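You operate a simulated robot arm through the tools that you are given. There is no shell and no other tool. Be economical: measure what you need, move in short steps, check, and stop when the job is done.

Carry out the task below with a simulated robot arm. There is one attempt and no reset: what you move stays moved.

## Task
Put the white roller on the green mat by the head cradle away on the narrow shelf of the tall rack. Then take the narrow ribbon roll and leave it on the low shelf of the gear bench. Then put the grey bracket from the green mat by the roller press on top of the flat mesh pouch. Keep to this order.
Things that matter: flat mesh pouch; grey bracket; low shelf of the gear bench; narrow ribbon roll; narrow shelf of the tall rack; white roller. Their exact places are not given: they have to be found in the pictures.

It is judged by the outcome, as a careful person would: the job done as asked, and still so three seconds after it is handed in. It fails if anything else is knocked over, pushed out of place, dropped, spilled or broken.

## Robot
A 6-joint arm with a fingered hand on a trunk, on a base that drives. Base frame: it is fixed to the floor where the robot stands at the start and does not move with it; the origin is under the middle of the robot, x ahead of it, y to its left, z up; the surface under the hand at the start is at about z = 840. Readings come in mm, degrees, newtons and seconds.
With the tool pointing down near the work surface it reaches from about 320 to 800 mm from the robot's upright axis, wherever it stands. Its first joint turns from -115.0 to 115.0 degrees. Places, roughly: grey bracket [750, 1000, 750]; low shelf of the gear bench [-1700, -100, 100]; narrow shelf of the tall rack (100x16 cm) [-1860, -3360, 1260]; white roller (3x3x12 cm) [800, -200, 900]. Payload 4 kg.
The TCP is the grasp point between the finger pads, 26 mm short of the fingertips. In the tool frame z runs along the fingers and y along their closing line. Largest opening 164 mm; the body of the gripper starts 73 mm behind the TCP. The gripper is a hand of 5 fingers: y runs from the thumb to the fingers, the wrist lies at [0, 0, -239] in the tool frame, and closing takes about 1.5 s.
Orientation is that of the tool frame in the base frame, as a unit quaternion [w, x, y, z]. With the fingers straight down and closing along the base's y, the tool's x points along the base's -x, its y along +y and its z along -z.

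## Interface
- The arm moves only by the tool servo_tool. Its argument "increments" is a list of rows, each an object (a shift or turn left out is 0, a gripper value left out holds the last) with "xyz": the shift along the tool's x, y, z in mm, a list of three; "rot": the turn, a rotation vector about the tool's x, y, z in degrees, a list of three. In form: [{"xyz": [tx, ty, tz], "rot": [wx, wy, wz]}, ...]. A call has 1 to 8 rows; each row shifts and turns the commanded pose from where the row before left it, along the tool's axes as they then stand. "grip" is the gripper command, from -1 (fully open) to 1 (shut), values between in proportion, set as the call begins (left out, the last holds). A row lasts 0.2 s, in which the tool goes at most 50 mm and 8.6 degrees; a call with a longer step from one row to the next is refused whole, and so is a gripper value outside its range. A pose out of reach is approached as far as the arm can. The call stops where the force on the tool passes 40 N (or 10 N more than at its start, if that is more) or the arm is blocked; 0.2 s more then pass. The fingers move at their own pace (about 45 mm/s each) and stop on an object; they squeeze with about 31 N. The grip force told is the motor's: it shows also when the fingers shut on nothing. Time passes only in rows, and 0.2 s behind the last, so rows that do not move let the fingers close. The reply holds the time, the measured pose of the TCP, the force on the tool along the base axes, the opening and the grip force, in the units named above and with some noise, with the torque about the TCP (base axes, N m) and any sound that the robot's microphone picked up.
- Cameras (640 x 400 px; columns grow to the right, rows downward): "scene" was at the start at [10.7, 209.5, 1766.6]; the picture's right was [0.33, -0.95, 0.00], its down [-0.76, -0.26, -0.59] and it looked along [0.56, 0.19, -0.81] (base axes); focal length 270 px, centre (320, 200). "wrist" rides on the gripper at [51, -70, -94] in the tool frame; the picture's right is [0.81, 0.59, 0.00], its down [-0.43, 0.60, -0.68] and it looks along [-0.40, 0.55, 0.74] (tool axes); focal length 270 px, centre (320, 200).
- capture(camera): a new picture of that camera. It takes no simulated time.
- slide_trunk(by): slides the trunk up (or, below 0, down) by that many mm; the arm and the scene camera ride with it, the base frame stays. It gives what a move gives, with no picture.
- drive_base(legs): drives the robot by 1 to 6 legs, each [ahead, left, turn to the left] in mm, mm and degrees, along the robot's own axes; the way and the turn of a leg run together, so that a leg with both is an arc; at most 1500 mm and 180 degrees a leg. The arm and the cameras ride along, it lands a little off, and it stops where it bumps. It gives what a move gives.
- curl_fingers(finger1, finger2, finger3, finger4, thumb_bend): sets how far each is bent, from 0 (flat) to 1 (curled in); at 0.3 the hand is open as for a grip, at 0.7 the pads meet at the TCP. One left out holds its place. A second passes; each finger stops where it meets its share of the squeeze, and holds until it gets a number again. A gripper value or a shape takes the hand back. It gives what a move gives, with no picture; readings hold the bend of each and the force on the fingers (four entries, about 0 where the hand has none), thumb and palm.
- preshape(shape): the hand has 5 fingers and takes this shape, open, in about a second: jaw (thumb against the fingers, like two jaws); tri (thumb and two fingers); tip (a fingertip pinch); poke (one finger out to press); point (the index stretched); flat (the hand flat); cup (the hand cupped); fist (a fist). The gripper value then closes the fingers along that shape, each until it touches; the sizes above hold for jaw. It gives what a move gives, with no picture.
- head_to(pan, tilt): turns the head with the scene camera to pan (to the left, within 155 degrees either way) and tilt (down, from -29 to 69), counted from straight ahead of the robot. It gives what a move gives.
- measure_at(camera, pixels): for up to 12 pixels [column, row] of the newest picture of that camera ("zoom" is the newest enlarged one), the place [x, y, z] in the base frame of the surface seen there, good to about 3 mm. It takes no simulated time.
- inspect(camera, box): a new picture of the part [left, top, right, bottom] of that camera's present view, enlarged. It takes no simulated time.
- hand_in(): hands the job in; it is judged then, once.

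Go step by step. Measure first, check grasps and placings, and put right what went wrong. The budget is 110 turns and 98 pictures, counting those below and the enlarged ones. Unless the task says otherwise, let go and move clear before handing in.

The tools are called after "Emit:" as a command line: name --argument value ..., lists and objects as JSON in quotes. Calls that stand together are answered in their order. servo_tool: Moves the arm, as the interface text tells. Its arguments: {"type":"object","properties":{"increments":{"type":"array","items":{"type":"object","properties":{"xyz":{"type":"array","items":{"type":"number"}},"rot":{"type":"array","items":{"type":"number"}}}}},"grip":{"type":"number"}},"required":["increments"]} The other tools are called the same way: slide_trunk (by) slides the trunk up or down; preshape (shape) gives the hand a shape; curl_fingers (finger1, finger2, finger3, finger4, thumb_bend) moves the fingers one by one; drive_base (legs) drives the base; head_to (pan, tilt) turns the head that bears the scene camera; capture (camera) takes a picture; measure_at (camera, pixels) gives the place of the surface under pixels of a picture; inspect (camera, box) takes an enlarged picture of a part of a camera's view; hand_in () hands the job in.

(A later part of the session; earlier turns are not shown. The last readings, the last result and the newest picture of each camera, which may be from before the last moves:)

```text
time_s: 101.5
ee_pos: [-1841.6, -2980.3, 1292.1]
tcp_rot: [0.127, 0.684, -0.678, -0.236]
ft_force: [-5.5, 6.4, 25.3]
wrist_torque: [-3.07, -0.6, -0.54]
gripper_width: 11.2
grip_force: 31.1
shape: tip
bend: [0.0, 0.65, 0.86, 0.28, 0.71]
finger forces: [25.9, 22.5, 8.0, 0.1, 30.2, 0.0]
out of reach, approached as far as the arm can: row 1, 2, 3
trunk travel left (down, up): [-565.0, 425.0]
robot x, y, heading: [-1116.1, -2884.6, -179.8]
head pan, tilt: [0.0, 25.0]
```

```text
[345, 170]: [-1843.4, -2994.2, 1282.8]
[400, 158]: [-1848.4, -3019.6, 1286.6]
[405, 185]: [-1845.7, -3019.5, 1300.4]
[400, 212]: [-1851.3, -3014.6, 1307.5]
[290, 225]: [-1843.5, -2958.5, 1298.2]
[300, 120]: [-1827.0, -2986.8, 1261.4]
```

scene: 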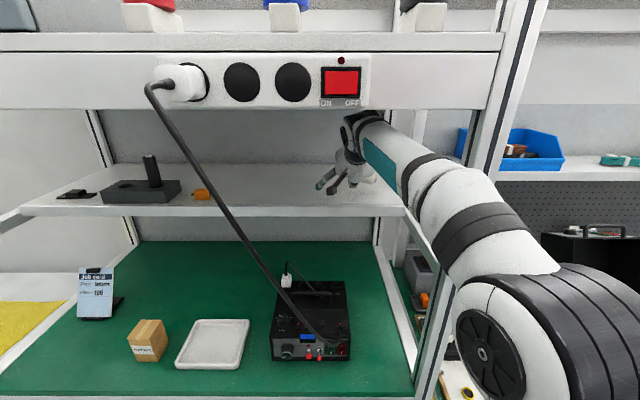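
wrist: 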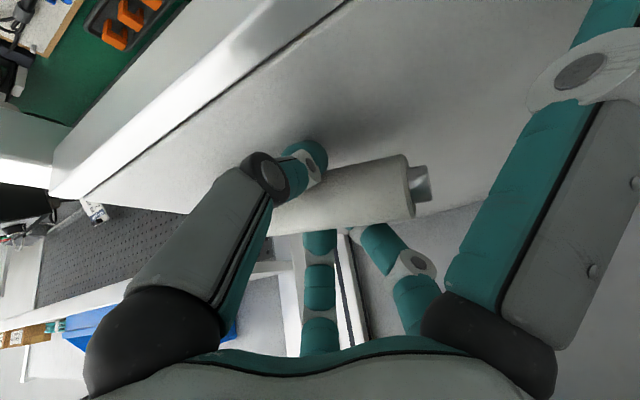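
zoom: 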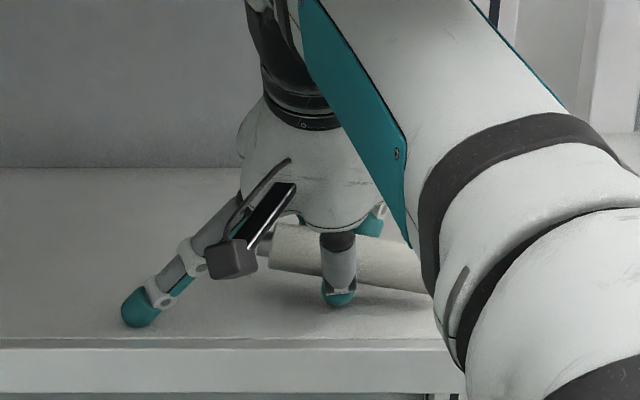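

The arm is at its reach limit and digit 1 presses on the shelf (26 N). I raise the trunk 10 mm and measure the roller's slope.

Emit:
slide_trunk --by 10

Emit:
inspect --camera "scene" --box '[310, 120, 390, 210]'

Emit:
measure_at --camera "zoom" --pixels '[[290, 240], [300, 230], [380, 240], [400, 262], [400, 280], [280, 265], [310, 270]]'

```text
time_s: 102.1
ee_pos: [-1843.1, -2984.7, 1296.8]
tcp_rot: [0.123, 0.686, -0.678, -0.233]
ft_force: [-1.0, -1.4, 3.9]
wrist_torque: [-0.78, -0.14, -0.21]
gripper_width: 11.0
grip_force: 31.1
shape: tip
bend: [0.0, 0.65, 0.86, 0.28, 0.71]
finger forces: [5.7, 22.5, 8.0, 0.0, 30.2, 0.0]
trunk travel left (down, up): [-575.0, 415.0]
robot x, y, heading: [-1115.5, -2882.8, -179.6]
head pan, tilt: [0.0, 25.0]
```

```text
4.44 times, centred on (350, 165) of scene
```

zoom: 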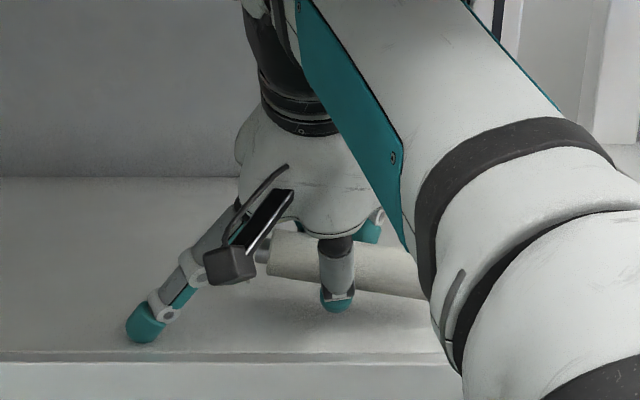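

```text
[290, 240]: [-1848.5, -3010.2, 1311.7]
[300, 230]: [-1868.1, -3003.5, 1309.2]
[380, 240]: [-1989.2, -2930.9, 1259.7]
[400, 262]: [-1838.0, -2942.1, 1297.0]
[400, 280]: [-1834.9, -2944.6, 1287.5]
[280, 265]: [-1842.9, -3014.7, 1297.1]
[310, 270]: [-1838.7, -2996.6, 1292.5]
```

Roller is 8° off level, right end ~8 mm above the shelf; good enough: thumb in front and fingers behind will cage it. I lower 8 mm and open only partly.

Emit:
slide_trunk --by -8

Emit:
servo_tool --grip 0.45 --increments '[{}, {}, {}, {}]'

Emit:
capture --camera "wrist"

Emit:
inspect --camera "scene" --box '[310, 120, 390, 210]'

```text
time_s: 102.7
ee_pos: [-1841.9, -2979.0, 1294.8]
tcp_rot: [0.126, 0.684, -0.679, -0.237]
ft_force: [-3.6, 4.9, 20.2]
wrist_torque: [-2.36, -0.6, -0.2]
gripper_width: 11.3
grip_force: 31.3
shape: tip
bend: [0.0, 0.65, 0.86, 0.28, 0.71]
finger forces: [19.9, 22.4, 8.0, 0.2, 30.2, 0.0]
trunk travel left (down, up): [-567.0, 423.0]
robot x, y, heading: [-1114.6, -2884.5, -179.7]
head pan, tilt: [0.0, 25.0]
```

```text
time_s: 103.7
ee_pos: [-1840.5, -2980.6, 1294.0]
tcp_rot: [0.125, 0.684, -0.679, -0.235]
ft_force: [-3.9, 5.6, 23.1]
wrist_torque: [-1.98, -0.52, 0.01]
gripper_width: 43.8
grip_force: 0.1
shape: tip
bend: [0.0, 0.49, 0.49, 0.14, 0.67]
finger forces: [17.3, 0.0, 0.5, 0.0, 5.6, 0.0]
trunk travel left (down, up): [-567.0, 423.0]
robot x, y, heading: [-1114.8, -2882.9, -179.7]
head pan, tilt: [0.0, 25.0]
```

```text
35 pictures are left
```

wrist: 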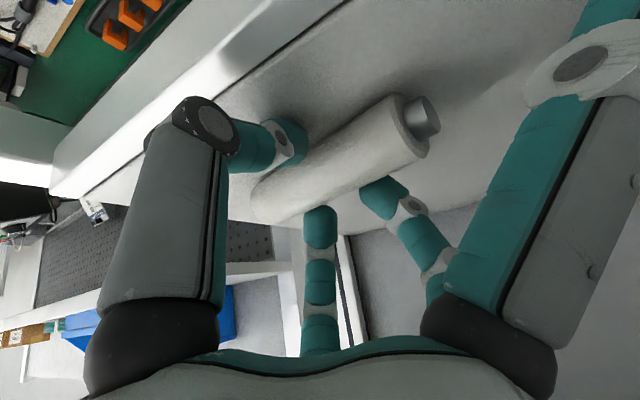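

```text
4.44 times, centred on (350, 165) of scene
```

zoom: 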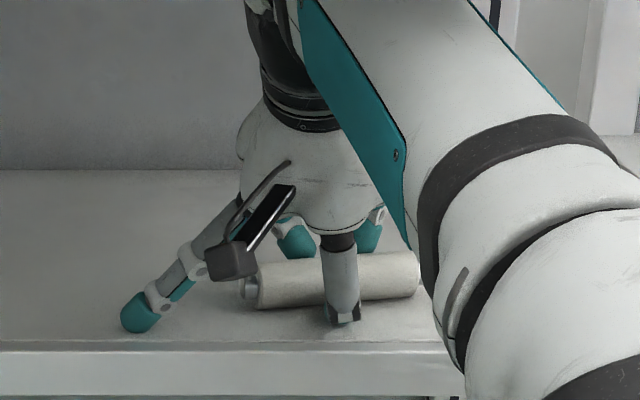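

The roller now rests on the shelf, free of the fingers. I swing fingers 2 and 3 away upward-back (thumb stays in front), so I can pull out forward without dragging it.

Emit:
curl_fingers --finger2 0.05 --finger3 0.05 --finger1 0.0 --finger4 0.05 --thumb_bend 0.62

Emit:
slide_trunk --by 8

Emit:
capture --camera "wrist"

Emit:
inspect --camera "scene" --box '[310, 120, 390, 210]'

```text
time_s: 104.7
ee_pos: [-1840.6, -2981.7, 1295.0]
tcp_rot: [0.125, 0.685, -0.678, -0.236]
ft_force: [1.0, 0.6, 29.9]
wrist_torque: [-2.44, -0.66, -0.15]
gripper_width: 110.6
grip_force: 14.7
shape: fingers
bend: [0.0, 0.06, 0.06, 0.04, 0.65]
finger forces: [19.6, 0.1, 0.0, 0.0, 9.0, 0.0]
trunk travel left (down, up): [-567.0, 423.0]
robot x, y, heading: [-1114.1, -2887.0, -179.6]
head pan, tilt: [0.0, 25.0]
```

```text
time_s: 105.3
ee_pos: [-1841.6, -2982.8, 1298.1]
tcp_rot: [0.123, 0.686, -0.677, -0.234]
ft_force: [0.7, -3.6, 9.9]
wrist_torque: [-1.06, -0.33, 0.1]
gripper_width: 106.1
grip_force: 5.0
shape: fingers
bend: [0.0, 0.06, 0.06, 0.04, 0.63]
finger forces: [8.4, 0.0, 0.0, 0.0, 2.1, 0.0]
trunk travel left (down, up): [-575.0, 415.0]
robot x, y, heading: [-1111.8, -2885.5, -179.7]
head pan, tilt: [0.0, 25.0]
```

```text
33 pictures are left
```

wrist: 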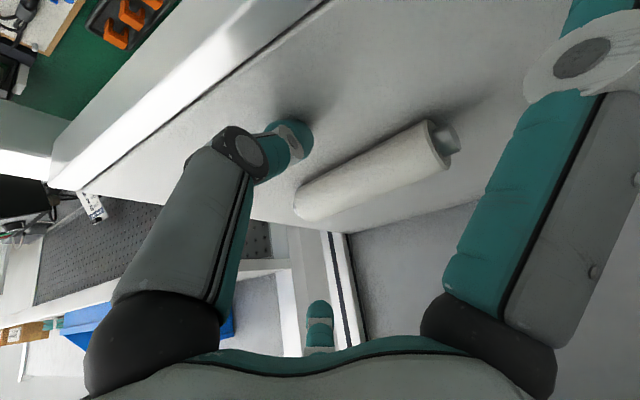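

```text
4.44 times, centred on (350, 165) of scene
```

zoom: 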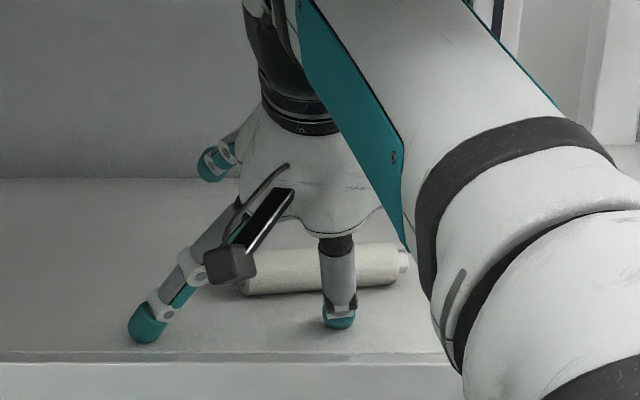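

The roller lies free and level. I back off 45 mm, then flatten the hand to pass under the beam again.

Emit:
drive_base --legs '[[-45, 0, 0]]'

Emit:
servo_tool --increments '[{"rot": [-5, 0, 0]}, {"rot": [-5, 0, 0]}, {"rot": [-5, 0, 0]}, {"rot": [-5, 0, 0]}, {}]'

Emit:
inspect --camera "scene" --box '[260, 60, 460, 240]'

```text
time_s: 106.2
ee_pos: [-1798.6, -2981.6, 1299.2]
tcp_rot: [0.124, 0.685, -0.678, -0.235]
ft_force: [3.2, 0.1, 5.3]
wrist_torque: [0.04, -0.22, 0.0]
gripper_width: 100.0
grip_force: 5.5
shape: fingers
bend: [0.0, 0.06, 0.06, 0.04, 0.63]
finger forces: [0.1, 0.1, 0.0, 0.0, 11.2, 0.0]
trunk travel left (down, up): [-575.0, 415.0]
robot x, y, heading: [-1071.8, -2886.2, -179.8]
head pan, tilt: [0.0, 25.0]
```

```text
time_s: 107.3
ee_pos: [-1789.6, -2982.5, 1306.4]
tcp_rot: [0.242, 0.653, -0.626, -0.35]
ft_force: [29.6, -0.5, 13.5]
wrist_torque: [0.04, -1.29, -0.06]
gripper_width: 99.8
grip_force: 21.4
shape: fingers
bend: [0.0, 0.06, 0.06, 0.04, 0.62]
finger forces: [0.0, 0.1, 0.0, 0.0, 43.1, 0.1]
trunk travel left (down, up): [-575.0, 415.0]
robot x, y, heading: [-1068.2, -2882.7, -179.9]
head pan, tilt: [0.0, 25.0]
stopped in row 5: the force on the tool passed its limit at 44 N (the readings are from after the stop); the commanded pose is now the measured one
```

```text
2.22 times, centred on (360, 150) of scene
```

zoom: 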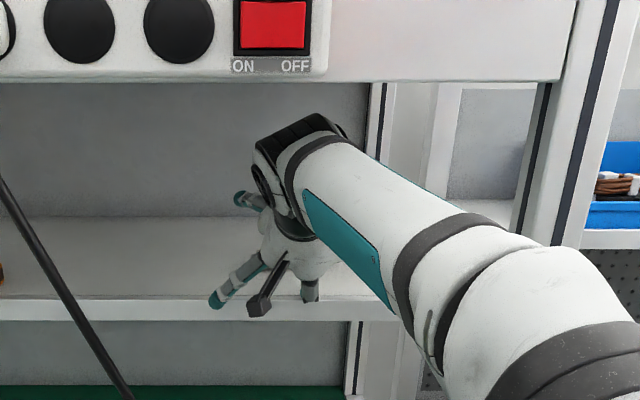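

The thumb pushes against the shelf's front edge. The wrist is low now, so I raise the trunk 25 mm and back out.

Emit:
slide_trunk --by 22

Emit:
drive_base --legs '[[-120, 0, 0]]'

Emit:
capture --camera "scene"

```text
time_s: 107.9
ee_pos: [-1797.9, -2982.6, 1322.2]
tcp_rot: [0.24, 0.655, -0.626, -0.348]
ft_force: [1.2, -0.8, -0.4]
wrist_torque: [0.01, -0.04, 0.02]
gripper_width: 99.8
grip_force: 0.1
shape: fingers
bend: [0.0, 0.06, 0.06, 0.04, 0.62]
finger forces: [0.0, 0.0, 0.0, 0.1, 0.1, 0.0]
trunk travel left (down, up): [-597.0, 393.0]
robot x, y, heading: [-1069.3, -2886.5, -179.9]
head pan, tilt: [0.0, 25.0]
```

```text
time_s: 109.2
ee_pos: [-1676.4, -2982.0, 1322.4]
tcp_rot: [0.241, 0.654, -0.627, -0.348]
ft_force: [0.7, -0.3, -0.2]
wrist_torque: [0.0, -0.01, -0.01]
gripper_width: 99.7
grip_force: 0.1
shape: fingers
bend: [0.0, 0.06, 0.06, 0.04, 0.62]
finger forces: [0.0, 0.1, 0.0, 0.1, 0.0, 0.1]
trunk travel left (down, up): [-597.0, 393.0]
robot x, y, heading: [-948.5, -2884.0, -179.8]
head pan, tilt: [0.0, 25.0]
```

```text
30 pictures are left
```

scene: 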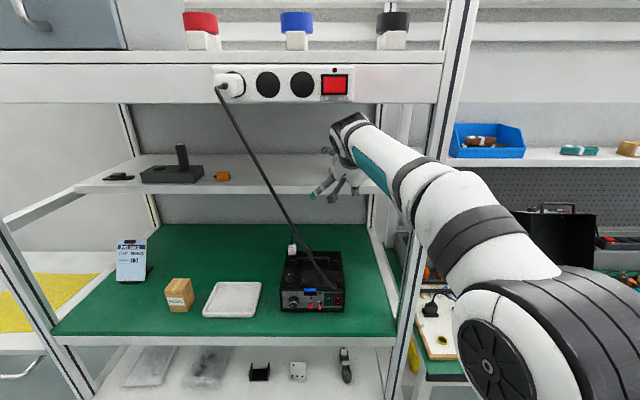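

Clear of the shelf edge. I make a fist to be narrow near the cord, then back out fully and verify the roller.

Emit:
preshape --shape "fist"

Emit:
drive_base --legs '[[-500, 0, 0]]'

Emit:
capture --camera "scene"

```text
time_s: 110.1
ee_pos: [-1677.1, -2982.9, 1322.7]
tcp_rot: [0.241, 0.654, -0.627, -0.348]
ft_force: [0.8, -0.3, -0.6]
wrist_torque: [0.02, -0.01, 0.0]
gripper_width: 0.0
grip_force: 0.1
shape: fist
bend: [1.0, 1.0, 1.0, 0.94, 0.63]
finger forces: [0.0, 0.1, 0.0, 0.0, 0.1, 0.0]
trunk travel left (down, up): [-597.0, 393.0]
robot x, y, heading: [-950.5, -2881.9, -179.5]
head pan, tilt: [0.0, 25.0]
```

```text
time_s: 113.0
ee_pos: [-1179.1, -2979.9, 1322.2]
tcp_rot: [0.241, 0.654, -0.627, -0.348]
ft_force: [0.8, -0.6, -0.5]
wrist_torque: [0.0, 0.01, 0.01]
gripper_width: 0.1
grip_force: 0.0
shape: fist
bend: [1.0, 1.0, 1.0, 1.0, 0.63]
finger forces: [0.0, 0.0, 0.0, 0.1, 0.0, 0.0]
trunk travel left (down, up): [-597.0, 393.0]
robot x, y, heading: [-448.1, -2880.5, -179.5]
head pan, tilt: [0.0, 25.0]
```

```text
29 pictures are left
```

scene: 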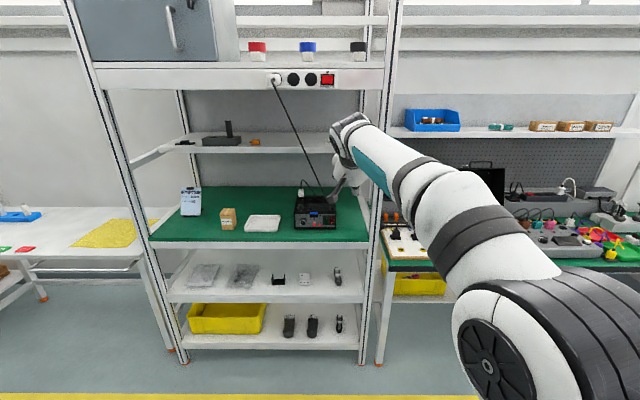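

Now the roll. I fold the arm back toward a tool-down pose in the open aisle and look again at the shelf.

Emit:
servo_tool --increments '[{"xyz": [1.6, -32.6, -13.2]}, {"xyz": [1.6, -32.6, -13.2]}, {"xyz": [1.6, -32.6, -13.2]}, {"xyz": [1.6, -32.6, -13.2]}, {"xyz": [1.6, -32.6, -13.2]}, {"xyz": [1.6, -32.6, -13.2]}, {"xyz": [1.6, -32.6, -13.2]}, {"xyz": [1.6, -32.6, -13.2]}]'

Emit:
servo_tool --increments '[{"rot": [8.3, 0, 0]}, {"rot": [8.3, 0, 0]}, {"rot": [8.3, 0, 0]}, {"rot": [8.3, 0, 0]}, {"rot": [8.3, 0, 0]}, {"rot": [8.3, 0, 0]}]'

Emit:
slide_trunk --by 228

Emit:
inspect --camera "scene" --box '[120, 100, 400, 275]'

```text
time_s: 114.8
ee_pos: [-982.3, -3006.2, 1183.1]
tcp_rot: [0.241, 0.654, -0.627, -0.349]
ft_force: [-0.4, 0.3, -0.2]
wrist_torque: [0.01, 0.0, -0.01]
gripper_width: 0.1
grip_force: 0.1
shape: fist
bend: [1.0, 1.0, 1.0, 1.0, 0.63]
finger forces: [0.1, 0.0, 0.1, 0.1, 0.0, 0.0]
out of reach, approached as far as the arm can: row 6, 7, 8
trunk travel left (down, up): [-597.0, 393.0]
robot x, y, heading: [-454.9, -2881.9, -179.7]
head pan, tilt: [0.0, 25.0]
```

```text
time_s: 116.2
ee_pos: [-974.7, -2998.5, 1135.4]
tcp_rot: [0.049, -0.695, 0.715, 0.055]
ft_force: [-0.2, 0.2, -0.8]
wrist_torque: [-0.04, -0.03, 0.01]
gripper_width: 0.0
grip_force: 0.0
shape: fist
bend: [1.0, 1.0, 1.0, 1.0, 0.63]
finger forces: [0.0, 0.0, 0.0, 0.0, 0.0, 0.1]
out of reach, approached as far as the arm can: row 6
trunk travel left (down, up): [-597.0, 393.0]
robot x, y, heading: [-453.6, -2882.8, -180.0]
head pan, tilt: [0.0, 25.0]
```

```text
time_s: 118.6
ee_pos: [-974.5, -2998.5, 1364.3]
tcp_rot: [0.047, -0.696, 0.715, 0.057]
ft_force: [0.3, -0.2, -0.5]
wrist_torque: [-0.02, 0.0, -0.01]
gripper_width: 0.0
grip_force: 0.2
shape: fist
bend: [1.0, 1.0, 1.0, 1.0, 0.63]
finger forces: [0.1, 0.0, 0.0, 0.1, 0.0, 0.0]
trunk travel left (down, up): [-825.0, 165.0]
robot x, y, heading: [-450.9, -2880.4, -179.9]
head pan, tilt: [0.0, 25.0]
```

```text
2.29 times, centred on (260, 188) of scene
```

zoom: 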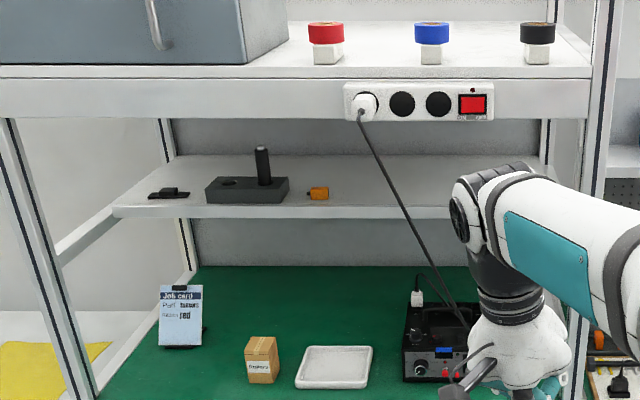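

The arm still hides the roller; I'll view it from aside. I turn round, start toward the bench and look back at pan -142.

Emit:
drive_base --legs '[[0, 0, 90], [0, 0, 90], [0, 1000, 0]]'

Emit:
head_to --pan -142 --tilt 15

Emit:
inspect --camera "scene" --box '[220, 100, 420, 225]'

```text
time_s: 131.4
ee_pos: [51.5, -1784.4, 1364.2]
tcp_rot: [0.056, 0.715, 0.695, -0.048]
ft_force: [-0.4, -1.1, -0.2]
wrist_torque: [-0.05, 0.02, 0.03]
gripper_width: 0.3
grip_force: 0.1
shape: fist
bend: [0.99, 1.0, 1.0, 1.0, 0.63]
finger forces: [0.0, 0.1, 0.0, 0.0, 0.1, 0.0]
trunk travel left (down, up): [-825.0, 165.0]
robot x, y, heading: [-471.5, -1903.5, 0.3]
head pan, tilt: [0.0, 25.0]
```

```text
time_s: 133.7
ee_pos: [52.3, -1784.2, 1364.2]
tcp_rot: [0.055, 0.714, 0.696, -0.048]
ft_force: [-0.1, 0.2, -0.7]
wrist_torque: [-0.03, 0.0, -0.01]
gripper_width: 0.0
grip_force: 0.1
shape: fist
bend: [0.99, 1.0, 1.0, 1.0, 0.63]
finger forces: [0.0, 0.0, 0.0, 0.0, 0.0, 0.1]
trunk travel left (down, up): [-825.0, 165.0]
robot x, y, heading: [-472.0, -1906.4, 0.5]
head pan, tilt: [-142.0, 15.0]
```

```text
3.20 times, centred on (320, 162) of scene
```

zoom: 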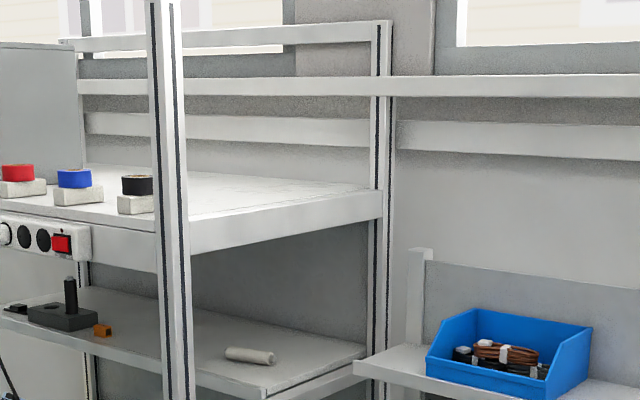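

The roller lies well on the narrow shelf (250,355). Now I drive to the ribbon roll.

Emit:
drive_base --legs '[[0, 1500, -0.5], [0, 1090, 0], [400, 0, 0]]'

Emit:
preshape --shape "tip"

Emit:
head_to --pan 10 --tilt 45

Emit:
capture --camera "scene"

```text
time_s: 148.4
ee_pos: [399.0, 850.1, 1363.9]
tcp_rot: [0.056, 0.702, 0.708, -0.047]
ft_force: [-0.2, 0.9, 0.8]
wrist_torque: [-0.03, 0.02, 0.01]
gripper_width: 0.0
grip_force: 0.0
shape: fist
bend: [0.98, 1.0, 1.0, 1.0, 0.63]
finger forces: [0.0, 0.0, 0.0, 0.0, 0.1, 0.0]
trunk travel left (down, up): [-825.0, 165.0]
robot x, y, heading: [-118.4, 712.6, 2.2]
head pan, tilt: [-142.0, 15.0]
```

```text
time_s: 149.3
ee_pos: [399.5, 849.8, 1363.8]
tcp_rot: [0.057, 0.701, 0.709, -0.047]
ft_force: [-1.0, -0.7, 0.4]
wrist_torque: [-0.02, -0.03, -0.01]
gripper_width: 163.9
grip_force: 0.0
shape: tip
bend: [0.14, 0.3, 0.3, 0.14, 0.3]
finger forces: [0.0, 0.1, 0.0, 0.1, 0.0, 0.0]
trunk travel left (down, up): [-825.0, 165.0]
robot x, y, heading: [-119.8, 717.6, 2.5]
head pan, tilt: [-142.0, 15.0]
```

```text
time_s: 151.7
ee_pos: [398.0, 849.3, 1364.0]
tcp_rot: [0.056, 0.702, 0.709, -0.047]
ft_force: [-0.3, -0.7, 0.6]
wrist_torque: [0.0, -0.01, -0.01]
gripper_width: 163.9
grip_force: 0.0
shape: tip
bend: [0.14, 0.3, 0.3, 0.14, 0.3]
finger forces: [0.1, 0.0, 0.0, 0.0, 0.0, 0.0]
trunk travel left (down, up): [-825.0, 165.0]
robot x, y, heading: [-120.5, 711.6, 2.4]
head pan, tilt: [10.0, 45.0]
```

```text
26 pictures are left
```

scene: 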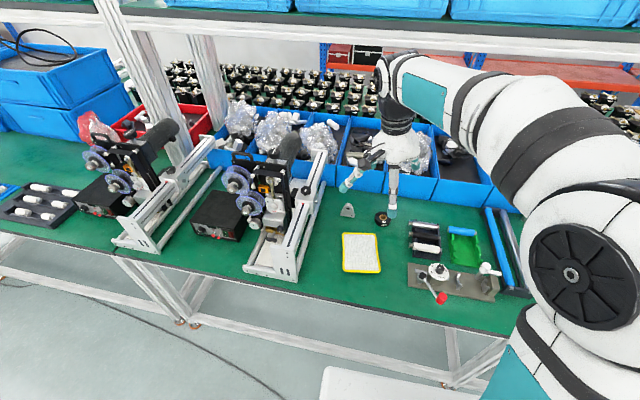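

Roll at (382,218), bracket (347,210), pouch (360,252) are in view. I zoom and measure all three.

Emit:
inspect --camera "scene" --box '[330, 190, 410, 280]'

Emit:
measure_at --camera "zoom" --pixels '[[225, 120], [222, 115], [225, 138], [208, 120], [75, 90], [75, 78], [75, 105], [130, 260], [60, 190], [190, 185], [60, 350], [210, 350]]'

```text
4.44 times, centred on (370, 235) of scene
```

zoom: 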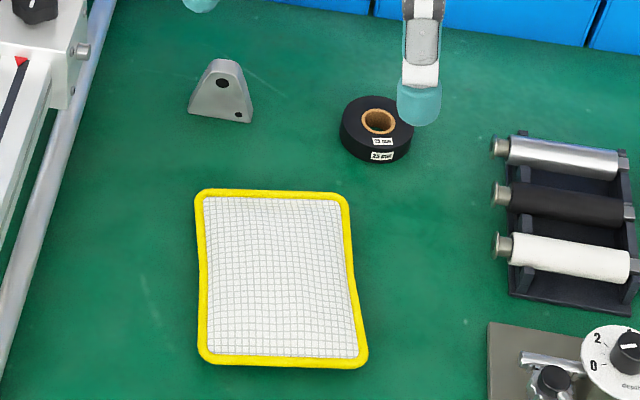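

```text
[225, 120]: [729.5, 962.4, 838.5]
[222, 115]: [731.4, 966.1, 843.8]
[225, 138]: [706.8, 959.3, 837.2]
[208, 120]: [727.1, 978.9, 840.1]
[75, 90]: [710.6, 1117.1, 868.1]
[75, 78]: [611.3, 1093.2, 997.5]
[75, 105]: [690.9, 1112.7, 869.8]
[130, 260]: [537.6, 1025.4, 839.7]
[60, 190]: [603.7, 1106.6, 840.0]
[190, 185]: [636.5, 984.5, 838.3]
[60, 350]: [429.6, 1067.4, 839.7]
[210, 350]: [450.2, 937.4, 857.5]
```

The roll is labelled "25 mm". I measure it with the right zoom pixels.

Emit:
measure_at --camera "zoom" --pixels '[[352, 122], [380, 102], [380, 137], [405, 135], [378, 155], [222, 75], [200, 105], [245, 108], [222, 100], [225, 62], [280, 280], [380, 122]]'

```text
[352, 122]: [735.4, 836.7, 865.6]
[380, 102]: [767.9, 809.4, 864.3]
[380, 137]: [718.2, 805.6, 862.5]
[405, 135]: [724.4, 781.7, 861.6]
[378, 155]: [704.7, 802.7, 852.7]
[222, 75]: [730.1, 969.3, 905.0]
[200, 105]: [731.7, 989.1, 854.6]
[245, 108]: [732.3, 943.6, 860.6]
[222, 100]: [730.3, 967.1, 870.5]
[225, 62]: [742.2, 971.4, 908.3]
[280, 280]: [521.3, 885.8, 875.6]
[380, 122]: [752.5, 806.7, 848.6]
```

Roll: centre ≈[740,807], Ø~74, top 864. The five radially closing digits (jaw) suit it. I drive 130 mm closer and straighten the tool.

Emit:
drive_base --legs '[[130, 0, -2.3]]'

Emit:
preshape --shape "jaw"

Emit:
servo_tool --increments '[{"rot": [0, 8.3, 0]}, {"xyz": [0, 45, 15]}, {"xyz": [0, 45, 15]}, {"xyz": [0, 45, 15]}, {"xyz": [0, 0, 45]}, {"xyz": [0, 0, 45]}, {"xyz": [0, 0, 45]}, {"xyz": [0, 0, 45]}]'

```text
time_s: 153.0
ee_pos: [536.9, 832.3, 1363.1]
tcp_rot: [0.056, 0.715, 0.695, -0.048]
ft_force: [0.2, -0.7, -0.6]
wrist_torque: [0.04, 0.05, 0.02]
gripper_width: 163.9
grip_force: 0.1
shape: tip
bend: [0.14, 0.3, 0.3, 0.14, 0.3]
finger forces: [0.1, 0.0, 0.0, 0.0, 0.1, 0.0]
trunk travel left (down, up): [-825.0, 165.0]
robot x, y, heading: [11.7, 718.0, 0.1]
head pan, tilt: [10.0, 45.0]
```

```text
time_s: 153.9
ee_pos: [535.2, 833.2, 1364.2]
tcp_rot: [0.056, 0.716, 0.695, -0.048]
ft_force: [0.2, 0.1, 0.0]
wrist_torque: [-0.01, 0.01, 0.02]
gripper_width: 164.0
grip_force: 0.1
shape: jaw
bend: [0.3, 0.3, 0.3, 0.3, 0.3]
finger forces: [0.0, 0.1, 0.1, 0.0, 0.0, 0.1]
trunk travel left (down, up): [-825.0, 165.0]
robot x, y, heading: [9.3, 714.6, 0.1]
head pan, tilt: [10.0, 45.0]
```

```text
time_s: 155.7
ee_pos: [675.1, 828.4, 1139.5]
tcp_rot: [0.005, 0.717, 0.697, 0.004]
ft_force: [0.2, 0.1, -0.8]
wrist_torque: [0.01, 0.06, 0.0]
gripper_width: 164.2
grip_force: 0.2
shape: jaw
bend: [0.3, 0.3, 0.3, 0.3, 0.3]
finger forces: [0.0, 0.1, 0.0, 0.0, 0.1, 0.1]
trunk travel left (down, up): [-825.0, 165.0]
robot x, y, heading: [9.6, 720.0, 0.3]
head pan, tilt: [10.0, 45.0]
```

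I move above the roll's centre and descend to z≈910.

Emit:
servo_tool --increments '[{"xyz": [-10, 33, 20]}, {"xyz": [-10, 33, 20]}, {"xyz": [0, 0, 45]}, {"xyz": [0, 0, 45]}, {"xyz": [0, 0, 45]}, {"xyz": [0, 0, 45]}, {}]'

Emit:
capture --camera "wrist"

```text
time_s: 157.3
ee_pos: [740.3, 807.6, 921.3]
tcp_rot: [0.006, 0.717, 0.697, 0.004]
ft_force: [-0.1, -0.8, 0.1]
wrist_torque: [0.0, -0.04, 0.02]
gripper_width: 163.7
grip_force: 0.1
shape: jaw
bend: [0.3, 0.3, 0.3, 0.3, 0.3]
finger forces: [0.0, 0.0, 0.0, 0.0, 0.0, 0.0]
trunk travel left (down, up): [-825.0, 165.0]
robot x, y, heading: [13.1, 720.1, -0.0]
head pan, tilt: [10.0, 45.0]
```

```text
24 pictures are left
```

wrist: 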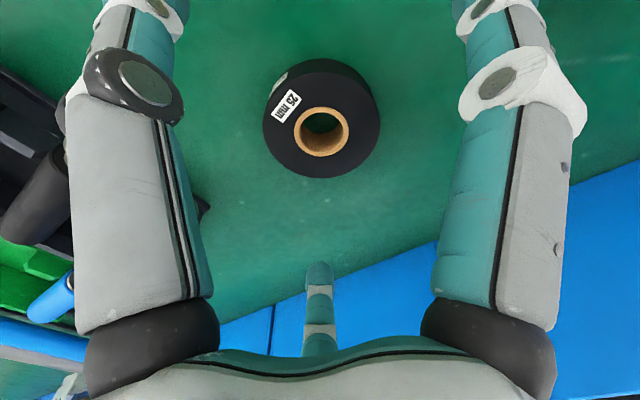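

The roll ("25 mm") is centred. I descend to z≈874 and close.

Emit:
servo_tool --increments '[{"xyz": [0, 0, 25]}, {"xyz": [0, 0, 20]}, {}]'

Emit:
servo_tool --grip 1 --increments '[{}, {}, {}, {}, {}, {}, {}, {}]'

Emit:
capture --camera "wrist"

```text
time_s: 158.1
ee_pos: [739.8, 806.5, 875.9]
tcp_rot: [0.006, 0.717, 0.697, 0.004]
ft_force: [0.3, 0.3, 0.3]
wrist_torque: [0.01, 0.01, 0.0]
gripper_width: 164.0
grip_force: 0.2
shape: jaw
bend: [0.3, 0.3, 0.3, 0.3, 0.3]
finger forces: [0.1, 0.1, 0.0, 0.1, 0.0, 0.1]
trunk travel left (down, up): [-825.0, 165.0]
robot x, y, heading: [9.9, 717.2, 0.3]
head pan, tilt: [10.0, 45.0]
```

```text
time_s: 159.9
ee_pos: [741.3, 806.7, 875.6]
tcp_rot: [0.006, 0.717, 0.697, 0.003]
ft_force: [-0.3, -0.6, 0.4]
wrist_torque: [0.0, -0.04, 0.01]
gripper_width: 64.8
grip_force: 31.2
shape: jaw
bend: [0.42, 0.42, 0.43, 0.43, 0.7]
finger forces: [28.0, 27.8, 27.9, 27.6, 28.3, 0.0]
trunk travel left (down, up): [-825.0, 165.0]
robot x, y, heading: [11.7, 718.5, 0.0]
head pan, tilt: [10.0, 45.0]
```

```text
23 pictures are left
```

wrist: 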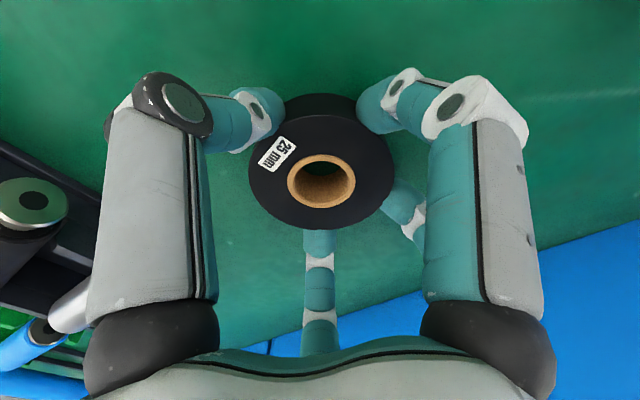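

A firm five-digit grip (28 N each). I lift, retract and drive to the gear bench.

Emit:
servo_tool --increments '[{"xyz": [0, 0, -25]}, {"xyz": [0, 0, -45]}, {"xyz": [0, 0, -45]}, {"xyz": [0, 0, -45]}, {"xyz": [0, 0, -45]}, {"xyz": [0, 0, -45]}, {"xyz": [0, -40, -20]}, {"xyz": [0, -40, 0]}]'

Emit:
servo_tool --increments '[{"xyz": [0, -40, 0]}, {"xyz": [0, -40, 0]}, {"xyz": [0, -40, 0]}, {"xyz": [0, -40, 0]}]'

Emit:
drive_base --legs '[[-550, 0, 0], [0, 0, 90], [0, 0, 90], [0, 400, 0]]'

Emit:
head_to --pan 10 --tilt 38

Emit:
capture --camera "scene"

```text
time_s: 161.7
ee_pos: [658.1, 810.7, 1146.1]
tcp_rot: [0.006, 0.717, 0.697, 0.004]
ft_force: [-1.4, -0.1, -0.6]
wrist_torque: [0.02, -0.03, 0.0]
gripper_width: 64.5
grip_force: 31.0
shape: jaw
bend: [0.42, 0.42, 0.43, 0.43, 0.7]
finger forces: [28.1, 27.9, 27.9, 27.5, 28.2, 0.0]
trunk travel left (down, up): [-825.0, 165.0]
robot x, y, heading: [8.2, 714.5, 0.1]
head pan, tilt: [10.0, 45.0]
```

```text
time_s: 162.7
ee_pos: [495.1, 813.7, 1143.9]
tcp_rot: [0.006, 0.717, 0.697, 0.004]
ft_force: [0.0, 0.2, -1.1]
wrist_torque: [-0.03, -0.02, -0.02]
gripper_width: 64.5
grip_force: 30.7
shape: jaw
bend: [0.42, 0.42, 0.43, 0.43, 0.7]
finger forces: [28.2, 27.9, 27.9, 27.6, 28.3, 0.0]
trunk travel left (down, up): [-825.0, 165.0]
robot x, y, heading: [12.1, 716.5, -0.2]
head pan, tilt: [10.0, 45.0]
```

```text
time_s: 175.6
ee_pos: [-1015.6, 222.9, 1143.4]
tcp_rot: [-0.004, -0.705, 0.71, 0.006]
ft_force: [0.1, -0.1, -0.6]
wrist_torque: [0.03, 0.03, 0.0]
gripper_width: 63.7
grip_force: 31.5
shape: jaw
bend: [0.42, 0.42, 0.43, 0.43, 0.7]
finger forces: [28.1, 27.6, 27.9, 27.4, 27.4, 0.1]
trunk travel left (down, up): [-825.0, 165.0]
robot x, y, heading: [-531.8, 328.0, -178.6]
head pan, tilt: [10.0, 45.0]
```

```text
time_s: 176.3
ee_pos: [-1016.4, 224.0, 1144.3]
tcp_rot: [-0.003, -0.705, 0.709, 0.005]
ft_force: [0.2, -0.7, -1.2]
wrist_torque: [0.0, 0.01, 0.01]
gripper_width: 64.0
grip_force: 30.9
shape: jaw
bend: [0.42, 0.42, 0.43, 0.43, 0.7]
finger forces: [28.2, 27.6, 27.8, 27.4, 27.5, 0.1]
trunk travel left (down, up): [-825.0, 165.0]
robot x, y, heading: [-534.1, 329.9, -178.5]
head pan, tilt: [10.0, 38.0]
```

```text
22 pictures are left
```

scene: 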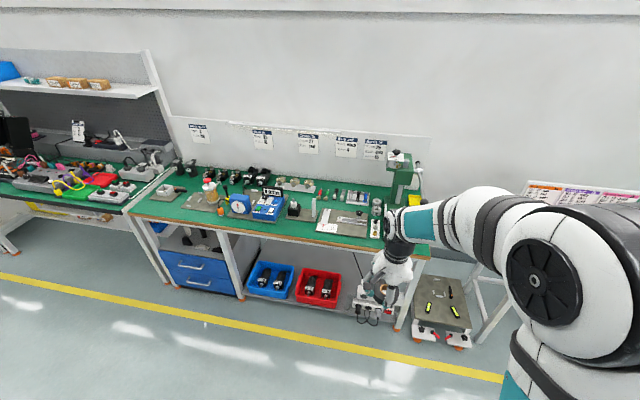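

The gear bench's low shelf holds the blue (268,280) and red (318,288) bins. I zoom in on it and measure.

Emit:
inspect --camera "scene" --box '[220, 220, 420, 340]'

Emit:
measure_at --camera "scene" --pixels '[[260, 296], [300, 304], [348, 305], [350, 285], [343, 260], [295, 275], [290, 240], [345, 252], [270, 290], [310, 298], [245, 262], [370, 300]]'

```text
3.20 times, centred on (320, 280) of scene
```

zoom: 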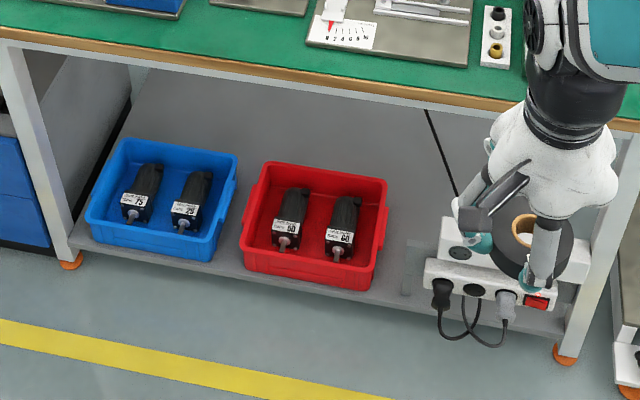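

```text
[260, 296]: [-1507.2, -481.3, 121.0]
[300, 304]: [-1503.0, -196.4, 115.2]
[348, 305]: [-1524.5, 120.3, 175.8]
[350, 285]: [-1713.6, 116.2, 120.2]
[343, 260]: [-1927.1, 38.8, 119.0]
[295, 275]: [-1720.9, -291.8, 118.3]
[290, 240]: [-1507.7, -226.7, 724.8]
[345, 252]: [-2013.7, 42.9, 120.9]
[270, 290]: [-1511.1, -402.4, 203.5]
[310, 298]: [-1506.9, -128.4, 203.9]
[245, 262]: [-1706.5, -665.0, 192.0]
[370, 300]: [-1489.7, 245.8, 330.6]
```

Shelf surface z≈119, front edge x≈-1495. I measure the gap between the red bin and the power strip.

Emit:
measure_at --camera "zoom" --pixels '[[385, 185], [372, 285], [388, 230], [410, 280], [410, 250], [430, 270], [400, 200], [440, 225], [455, 190], [60, 250], [600, 130], [250, 255]]'

```text
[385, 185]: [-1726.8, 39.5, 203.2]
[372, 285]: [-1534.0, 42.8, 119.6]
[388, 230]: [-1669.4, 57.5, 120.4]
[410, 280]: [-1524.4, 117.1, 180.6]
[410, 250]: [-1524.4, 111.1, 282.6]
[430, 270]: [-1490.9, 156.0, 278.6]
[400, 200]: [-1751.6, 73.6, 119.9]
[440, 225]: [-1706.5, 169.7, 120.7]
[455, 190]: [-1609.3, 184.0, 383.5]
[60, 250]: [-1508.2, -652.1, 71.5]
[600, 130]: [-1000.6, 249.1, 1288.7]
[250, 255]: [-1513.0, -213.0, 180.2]
```

Only 58 mm is free beside the red bin, but behind it (x<-1730) the shelf is empty. I extend the arm in the aisle, lower the trunk fully, and check arm heights against the bench top (z≈720).

Emit:
servo_tool --increments '[{"xyz": [0, 40, 0]}, {"xyz": [0, 40, 0]}, {"xyz": [0, 40, 0]}, {"xyz": [0, 40, 0]}, {"xyz": [0, 40, 0]}, {"xyz": [0, 36, 0]}]'

Emit:
slide_trunk --by -820

Emit:
head_to --pan -5 --tilt 35

Emit:
capture --camera "scene"

```text
time_s: 177.7
ee_pos: [-1255.1, 224.4, 1146.1]
tcp_rot: [-0.004, -0.705, 0.709, 0.006]
ft_force: [-0.7, -0.6, -1.9]
wrist_torque: [0.02, 0.0, 0.03]
gripper_width: 63.9
grip_force: 31.0
shape: jaw
bend: [0.42, 0.42, 0.43, 0.43, 0.7]
finger forces: [28.3, 27.8, 27.8, 27.3, 27.5, 0.0]
trunk travel left (down, up): [-825.0, 165.0]
robot x, y, heading: [-534.8, 330.4, -178.6]
head pan, tilt: [10.0, 38.0]
```

```text
refused: -820 is not a number from -400 to 400
```

```text
time_s: 178.5
ee_pos: [-1253.9, 223.9, 1146.9]
tcp_rot: [-0.004, -0.705, 0.709, 0.005]
ft_force: [-0.8, 0.3, -1.5]
wrist_torque: [0.02, -0.02, -0.01]
gripper_width: 63.8
grip_force: 31.0
shape: jaw
bend: [0.42, 0.42, 0.43, 0.43, 0.7]
finger forces: [28.3, 27.7, 27.9, 27.4, 27.5, 0.1]
trunk travel left (down, up): [-825.0, 165.0]
robot x, y, heading: [-532.9, 332.2, -178.4]
head pan, tilt: [-5.0, 35.0]
```

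```text
20 pictures are left
```

scene: 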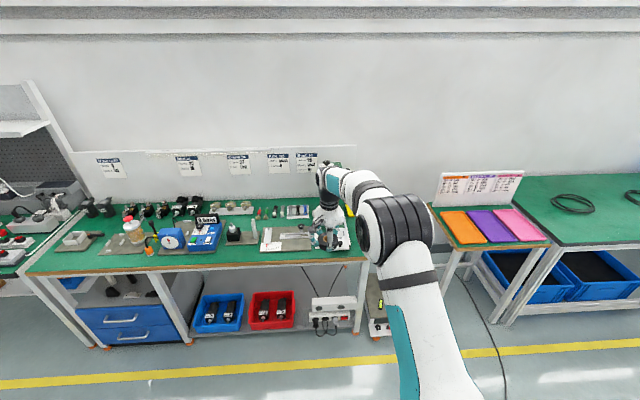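

I measure elbow (395,200), forearm (365,185) and wrist (330,168), then slide down in two steps.

Emit:
measure_at --camera "scene" --pixels '[[400, 198], [375, 200], [365, 185], [345, 175], [328, 168], [410, 255], [250, 262], [150, 274], [330, 258]]'

Emit:
slide_trunk --by -400

Emit:
slide_trunk --by -400

```text
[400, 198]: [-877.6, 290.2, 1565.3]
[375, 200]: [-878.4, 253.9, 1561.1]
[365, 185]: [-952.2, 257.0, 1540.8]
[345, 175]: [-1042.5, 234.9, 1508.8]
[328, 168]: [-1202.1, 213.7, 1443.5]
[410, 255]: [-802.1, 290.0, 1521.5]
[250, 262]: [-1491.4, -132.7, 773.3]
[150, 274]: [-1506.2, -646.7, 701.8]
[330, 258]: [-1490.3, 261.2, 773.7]
```

```text
time_s: 182.3
ee_pos: [-1253.2, 223.5, 748.0]
tcp_rot: [-0.004, -0.704, 0.71, 0.005]
ft_force: [-0.1, 0.4, -0.4]
wrist_torque: [-0.02, -0.01, -0.02]
gripper_width: 64.1
grip_force: 31.2
shape: jaw
bend: [0.42, 0.42, 0.43, 0.43, 0.7]
finger forces: [28.3, 27.6, 27.8, 27.3, 27.4, 0.1]
trunk travel left (down, up): [-425.0, 565.0]
robot x, y, heading: [-531.3, 332.7, -178.6]
head pan, tilt: [-5.0, 35.0]
```

```text
time_s: 186.1
ee_pos: [-1252.4, 225.1, 348.1]
tcp_rot: [-0.004, -0.705, 0.71, 0.005]
ft_force: [0.8, 0.4, -1.2]
wrist_torque: [0.03, -0.04, 0.01]
gripper_width: 63.6
grip_force: 31.3
shape: jaw
bend: [0.42, 0.42, 0.43, 0.43, 0.7]
finger forces: [28.4, 27.7, 27.8, 27.4, 27.6, 0.0]
trunk travel left (down, up): [-25.0, 965.0]
robot x, y, heading: [-529.1, 330.1, -178.7]
head pan, tilt: [-5.0, 35.0]
```

Elbow too high for the bench edge; stretching further lowers it. I extend 65 mm more, lower to z≈285, and measure.

Emit:
servo_tool --increments '[{"xyz": [0, 20, 20]}, {"xyz": [0, 20, 20]}, {"xyz": [0, 20, 20]}, {}]'

Emit:
capture --camera "scene"

```text
time_s: 187.1
ee_pos: [-1312.9, 223.4, 288.4]
tcp_rot: [-0.004, -0.704, 0.71, 0.006]
ft_force: [-1.3, 0.6, -0.7]
wrist_torque: [0.02, 0.01, 0.0]
gripper_width: 63.8
grip_force: 30.9
shape: jaw
bend: [0.42, 0.42, 0.43, 0.43, 0.7]
finger forces: [28.5, 27.7, 27.8, 27.3, 27.3, 0.1]
trunk travel left (down, up): [-25.0, 965.0]
robot x, y, heading: [-533.4, 329.2, -178.6]
head pan, tilt: [-5.0, 35.0]
```

```text
19 pictures are left
```

scene: 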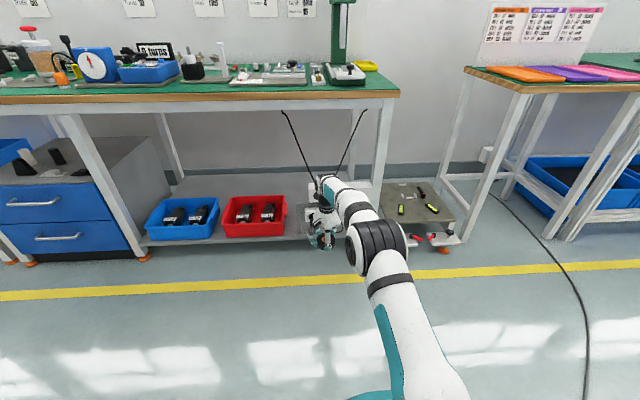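

I measure elbow (378,222), forearm (352,200), wrist (328,180), bench underside edge (250,104), cables and bin.

Emit:
measure_at --camera "scene" --pixels '[[380, 222], [360, 222], [352, 198], [340, 186], [328, 180], [375, 265], [250, 104], [250, 97], [285, 116], [300, 150], [255, 197], [269, 210]]'

```text
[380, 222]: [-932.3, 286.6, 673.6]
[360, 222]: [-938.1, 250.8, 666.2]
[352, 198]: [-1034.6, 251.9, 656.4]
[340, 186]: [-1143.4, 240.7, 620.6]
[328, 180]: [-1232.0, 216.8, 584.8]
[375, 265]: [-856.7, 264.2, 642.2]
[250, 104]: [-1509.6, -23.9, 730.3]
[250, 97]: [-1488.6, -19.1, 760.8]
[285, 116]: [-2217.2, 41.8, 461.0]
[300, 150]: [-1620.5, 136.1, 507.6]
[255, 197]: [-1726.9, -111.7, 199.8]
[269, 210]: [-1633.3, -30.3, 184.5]
```

Stretched, the forearm top is ≤675, under the bench apron (~708). I strafe to y≈-90 and correct heading, then advance partway.

Emit:
drive_base --legs '[[0, 330, -1.4], [140, 0, 0]]'

Emit:
capture --camera "scene"

```text
time_s: 190.2
ee_pos: [-1453.0, -85.7, 288.2]
tcp_rot: [-0.004, -0.695, 0.719, 0.005]
ft_force: [0.5, 0.6, -0.6]
wrist_torque: [0.02, 0.0, 0.03]
gripper_width: 63.5
grip_force: 30.8
shape: jaw
bend: [0.42, 0.42, 0.43, 0.43, 0.7]
finger forces: [28.5, 27.7, 27.8, 27.2, 27.5, 0.0]
trunk travel left (down, up): [-25.0, 965.0]
robot x, y, heading: [-671.5, 2.3, 180.2]
head pan, tilt: [-5.0, 35.0]
```

```text
18 pictures are left
```

scene: 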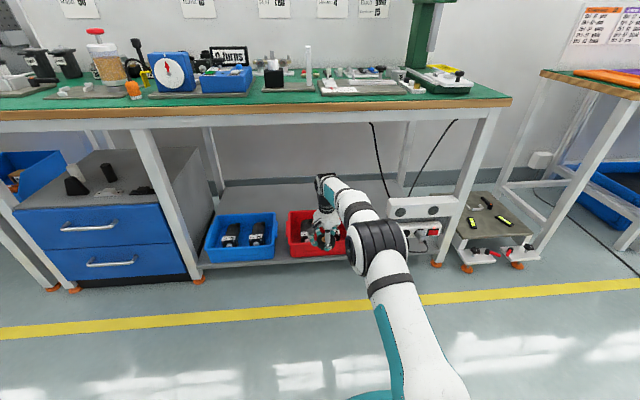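

Clear. I advance 250 mm over the red bin and check.

Emit:
drive_base --legs '[[250, 0, 0]]'

Emit:
capture --camera "scene"

```text
time_s: 192.1
ee_pos: [-1703.4, -84.6, 289.1]
tcp_rot: [-0.004, -0.695, 0.719, 0.005]
ft_force: [-0.7, -0.8, -2.0]
wrist_torque: [-0.02, 0.0, -0.01]
gripper_width: 63.8
grip_force: 31.3
shape: jaw
bend: [0.42, 0.42, 0.43, 0.43, 0.7]
finger forces: [28.4, 27.7, 27.9, 27.2, 27.5, 0.0]
trunk travel left (down, up): [-25.0, 965.0]
robot x, y, heading: [-920.7, 0.6, 179.8]
head pan, tilt: [-5.0, 35.0]
```

```text
17 pictures are left
```

scene: 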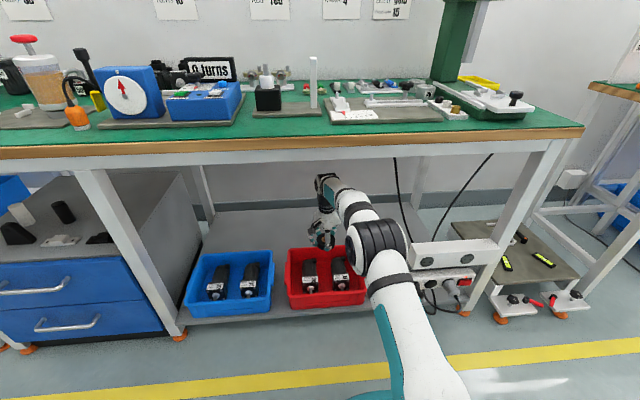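

Still clear of cable and apron. I advance the last 160 mm.

Emit:
drive_base --legs '[[160, 0, 0]]'

Emit:
inspect --camera "scene" --box '[220, 120, 460, 300]'

Emit:
capture --camera "wrist"

```text
time_s: 193.5
ee_pos: [-1863.1, -86.4, 288.0]
tcp_rot: [-0.004, -0.696, 0.718, 0.006]
ft_force: [-0.4, 0.1, -0.7]
wrist_torque: [-0.01, 0.02, -0.02]
gripper_width: 63.6
grip_force: 31.6
shape: jaw
bend: [0.42, 0.42, 0.43, 0.43, 0.7]
finger forces: [28.4, 27.8, 27.8, 27.3, 27.5, 0.0]
trunk travel left (down, up): [-25.0, 965.0]
robot x, y, heading: [-1081.2, 2.1, -179.8]
head pan, tilt: [-5.0, 35.0]
```

```text
2.22 times, centred on (340, 210) of scene
```

zoom: 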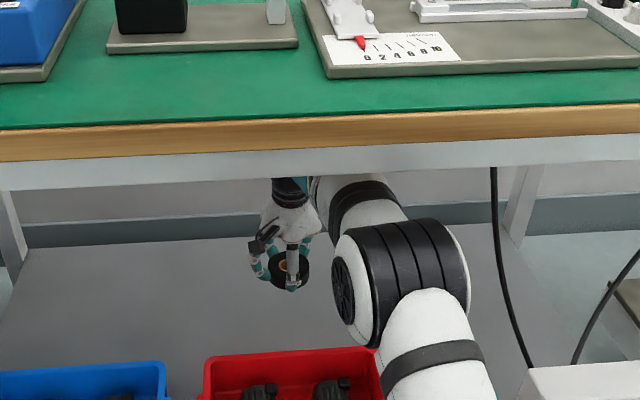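

```text
15 pictures are left
```

wrist: 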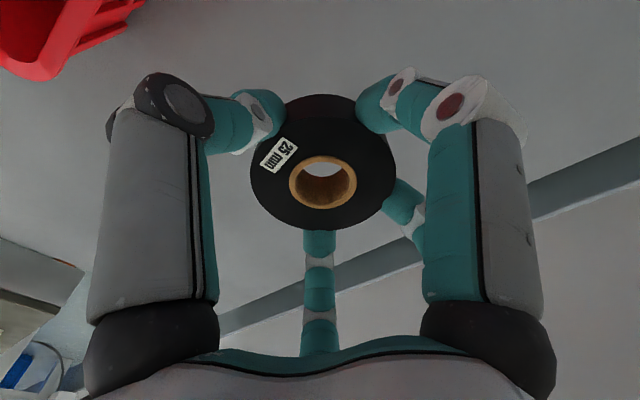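

I lower the roll: 115 mm, then feel for contact.

Emit:
servo_tool --increments '[{"xyz": [0, 0, 30]}, {"xyz": [0, 0, 30]}, {"xyz": [0, 0, 30]}, {"xyz": [0, 0, 28]}, {}]'

Emit:
servo_tool --increments '[{"xyz": [0, 0, 5]}, {"xyz": [0, 0, 4]}, {}]'

Emit:
measure_at --camera "wrist" --pixels '[[320, 120], [270, 170], [375, 170]]'

```text
time_s: 194.7
ee_pos: [-1865.9, -87.8, 169.6]
tcp_rot: [-0.004, -0.696, 0.718, 0.006]
ft_force: [0.0, 0.1, -2.1]
wrist_torque: [0.0, 0.0, -0.02]
gripper_width: 63.8
grip_force: 30.7
shape: jaw
bend: [0.42, 0.42, 0.43, 0.43, 0.7]
finger forces: [28.3, 27.7, 27.8, 27.4, 27.4, 0.0]
trunk travel left (down, up): [-25.0, 965.0]
robot x, y, heading: [-1078.2, 0.2, -179.5]
head pan, tilt: [-5.0, 35.0]
```

```text
time_s: 195.5
ee_pos: [-1864.2, -87.8, 160.7]
tcp_rot: [-0.004, -0.696, 0.718, 0.006]
ft_force: [-0.7, -0.4, -1.1]
wrist_torque: [0.0, 0.01, 0.03]
gripper_width: 63.8
grip_force: 30.7
shape: jaw
bend: [0.42, 0.42, 0.43, 0.43, 0.7]
finger forces: [28.4, 27.6, 27.8, 27.3, 27.4, 0.0]
trunk travel left (down, up): [-25.0, 965.0]
robot x, y, heading: [-1082.0, 4.5, -180.0]
head pan, tilt: [-5.0, 35.0]
```

```text
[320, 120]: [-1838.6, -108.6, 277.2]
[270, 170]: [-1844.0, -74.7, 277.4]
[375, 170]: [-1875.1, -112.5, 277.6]
```

No contact yet; about 5 mm to go.

Emit:
servo_tool --increments '[{"xyz": [0, 0, 3]}, {"xyz": [0, 0, 2]}, {}]'

Emit:
servo_tool --grip -1 --increments '[{}, {}, {}, {}, {}, {}, {}, {}]'

Emit:
capture --camera "wrist"

```text
time_s: 196.3
ee_pos: [-1865.0, -87.9, 156.7]
tcp_rot: [-0.004, -0.696, 0.718, 0.005]
ft_force: [0.9, -0.4, -1.1]
wrist_torque: [0.01, 0.03, 0.0]
gripper_width: 63.8
grip_force: 31.3
shape: jaw
bend: [0.42, 0.42, 0.43, 0.43, 0.7]
finger forces: [28.4, 27.7, 27.7, 27.2, 27.4, 0.0]
trunk travel left (down, up): [-25.0, 965.0]
robot x, y, heading: [-1081.5, 2.2, -179.9]
head pan, tilt: [-5.0, 35.0]
```

```text
time_s: 198.1
ee_pos: [-1865.1, -87.9, 156.7]
tcp_rot: [-0.005, -0.697, 0.717, 0.006]
ft_force: [0.0, 0.6, 0.4]
wrist_torque: [0.03, 0.04, 0.01]
gripper_width: 163.7
grip_force: 0.1
shape: jaw
bend: [0.3, 0.3, 0.3, 0.3, 0.3]
finger forces: [0.0, 0.0, 0.1, 0.0, 0.0, 0.0]
trunk travel left (down, up): [-25.0, 965.0]
robot x, y, heading: [-1080.8, 5.5, -180.0]
head pan, tilt: [-5.0, 35.0]
```

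```text
14 pictures are left
```

wrist: 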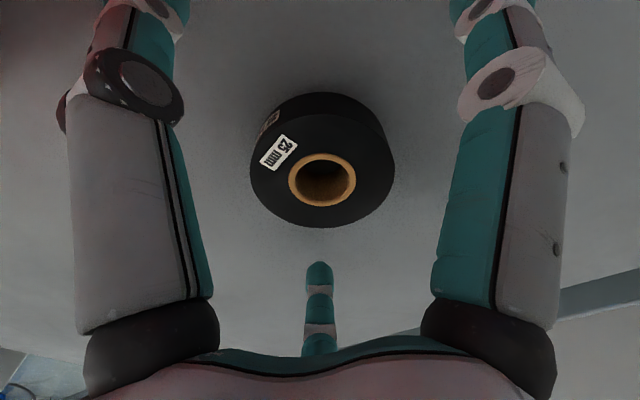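

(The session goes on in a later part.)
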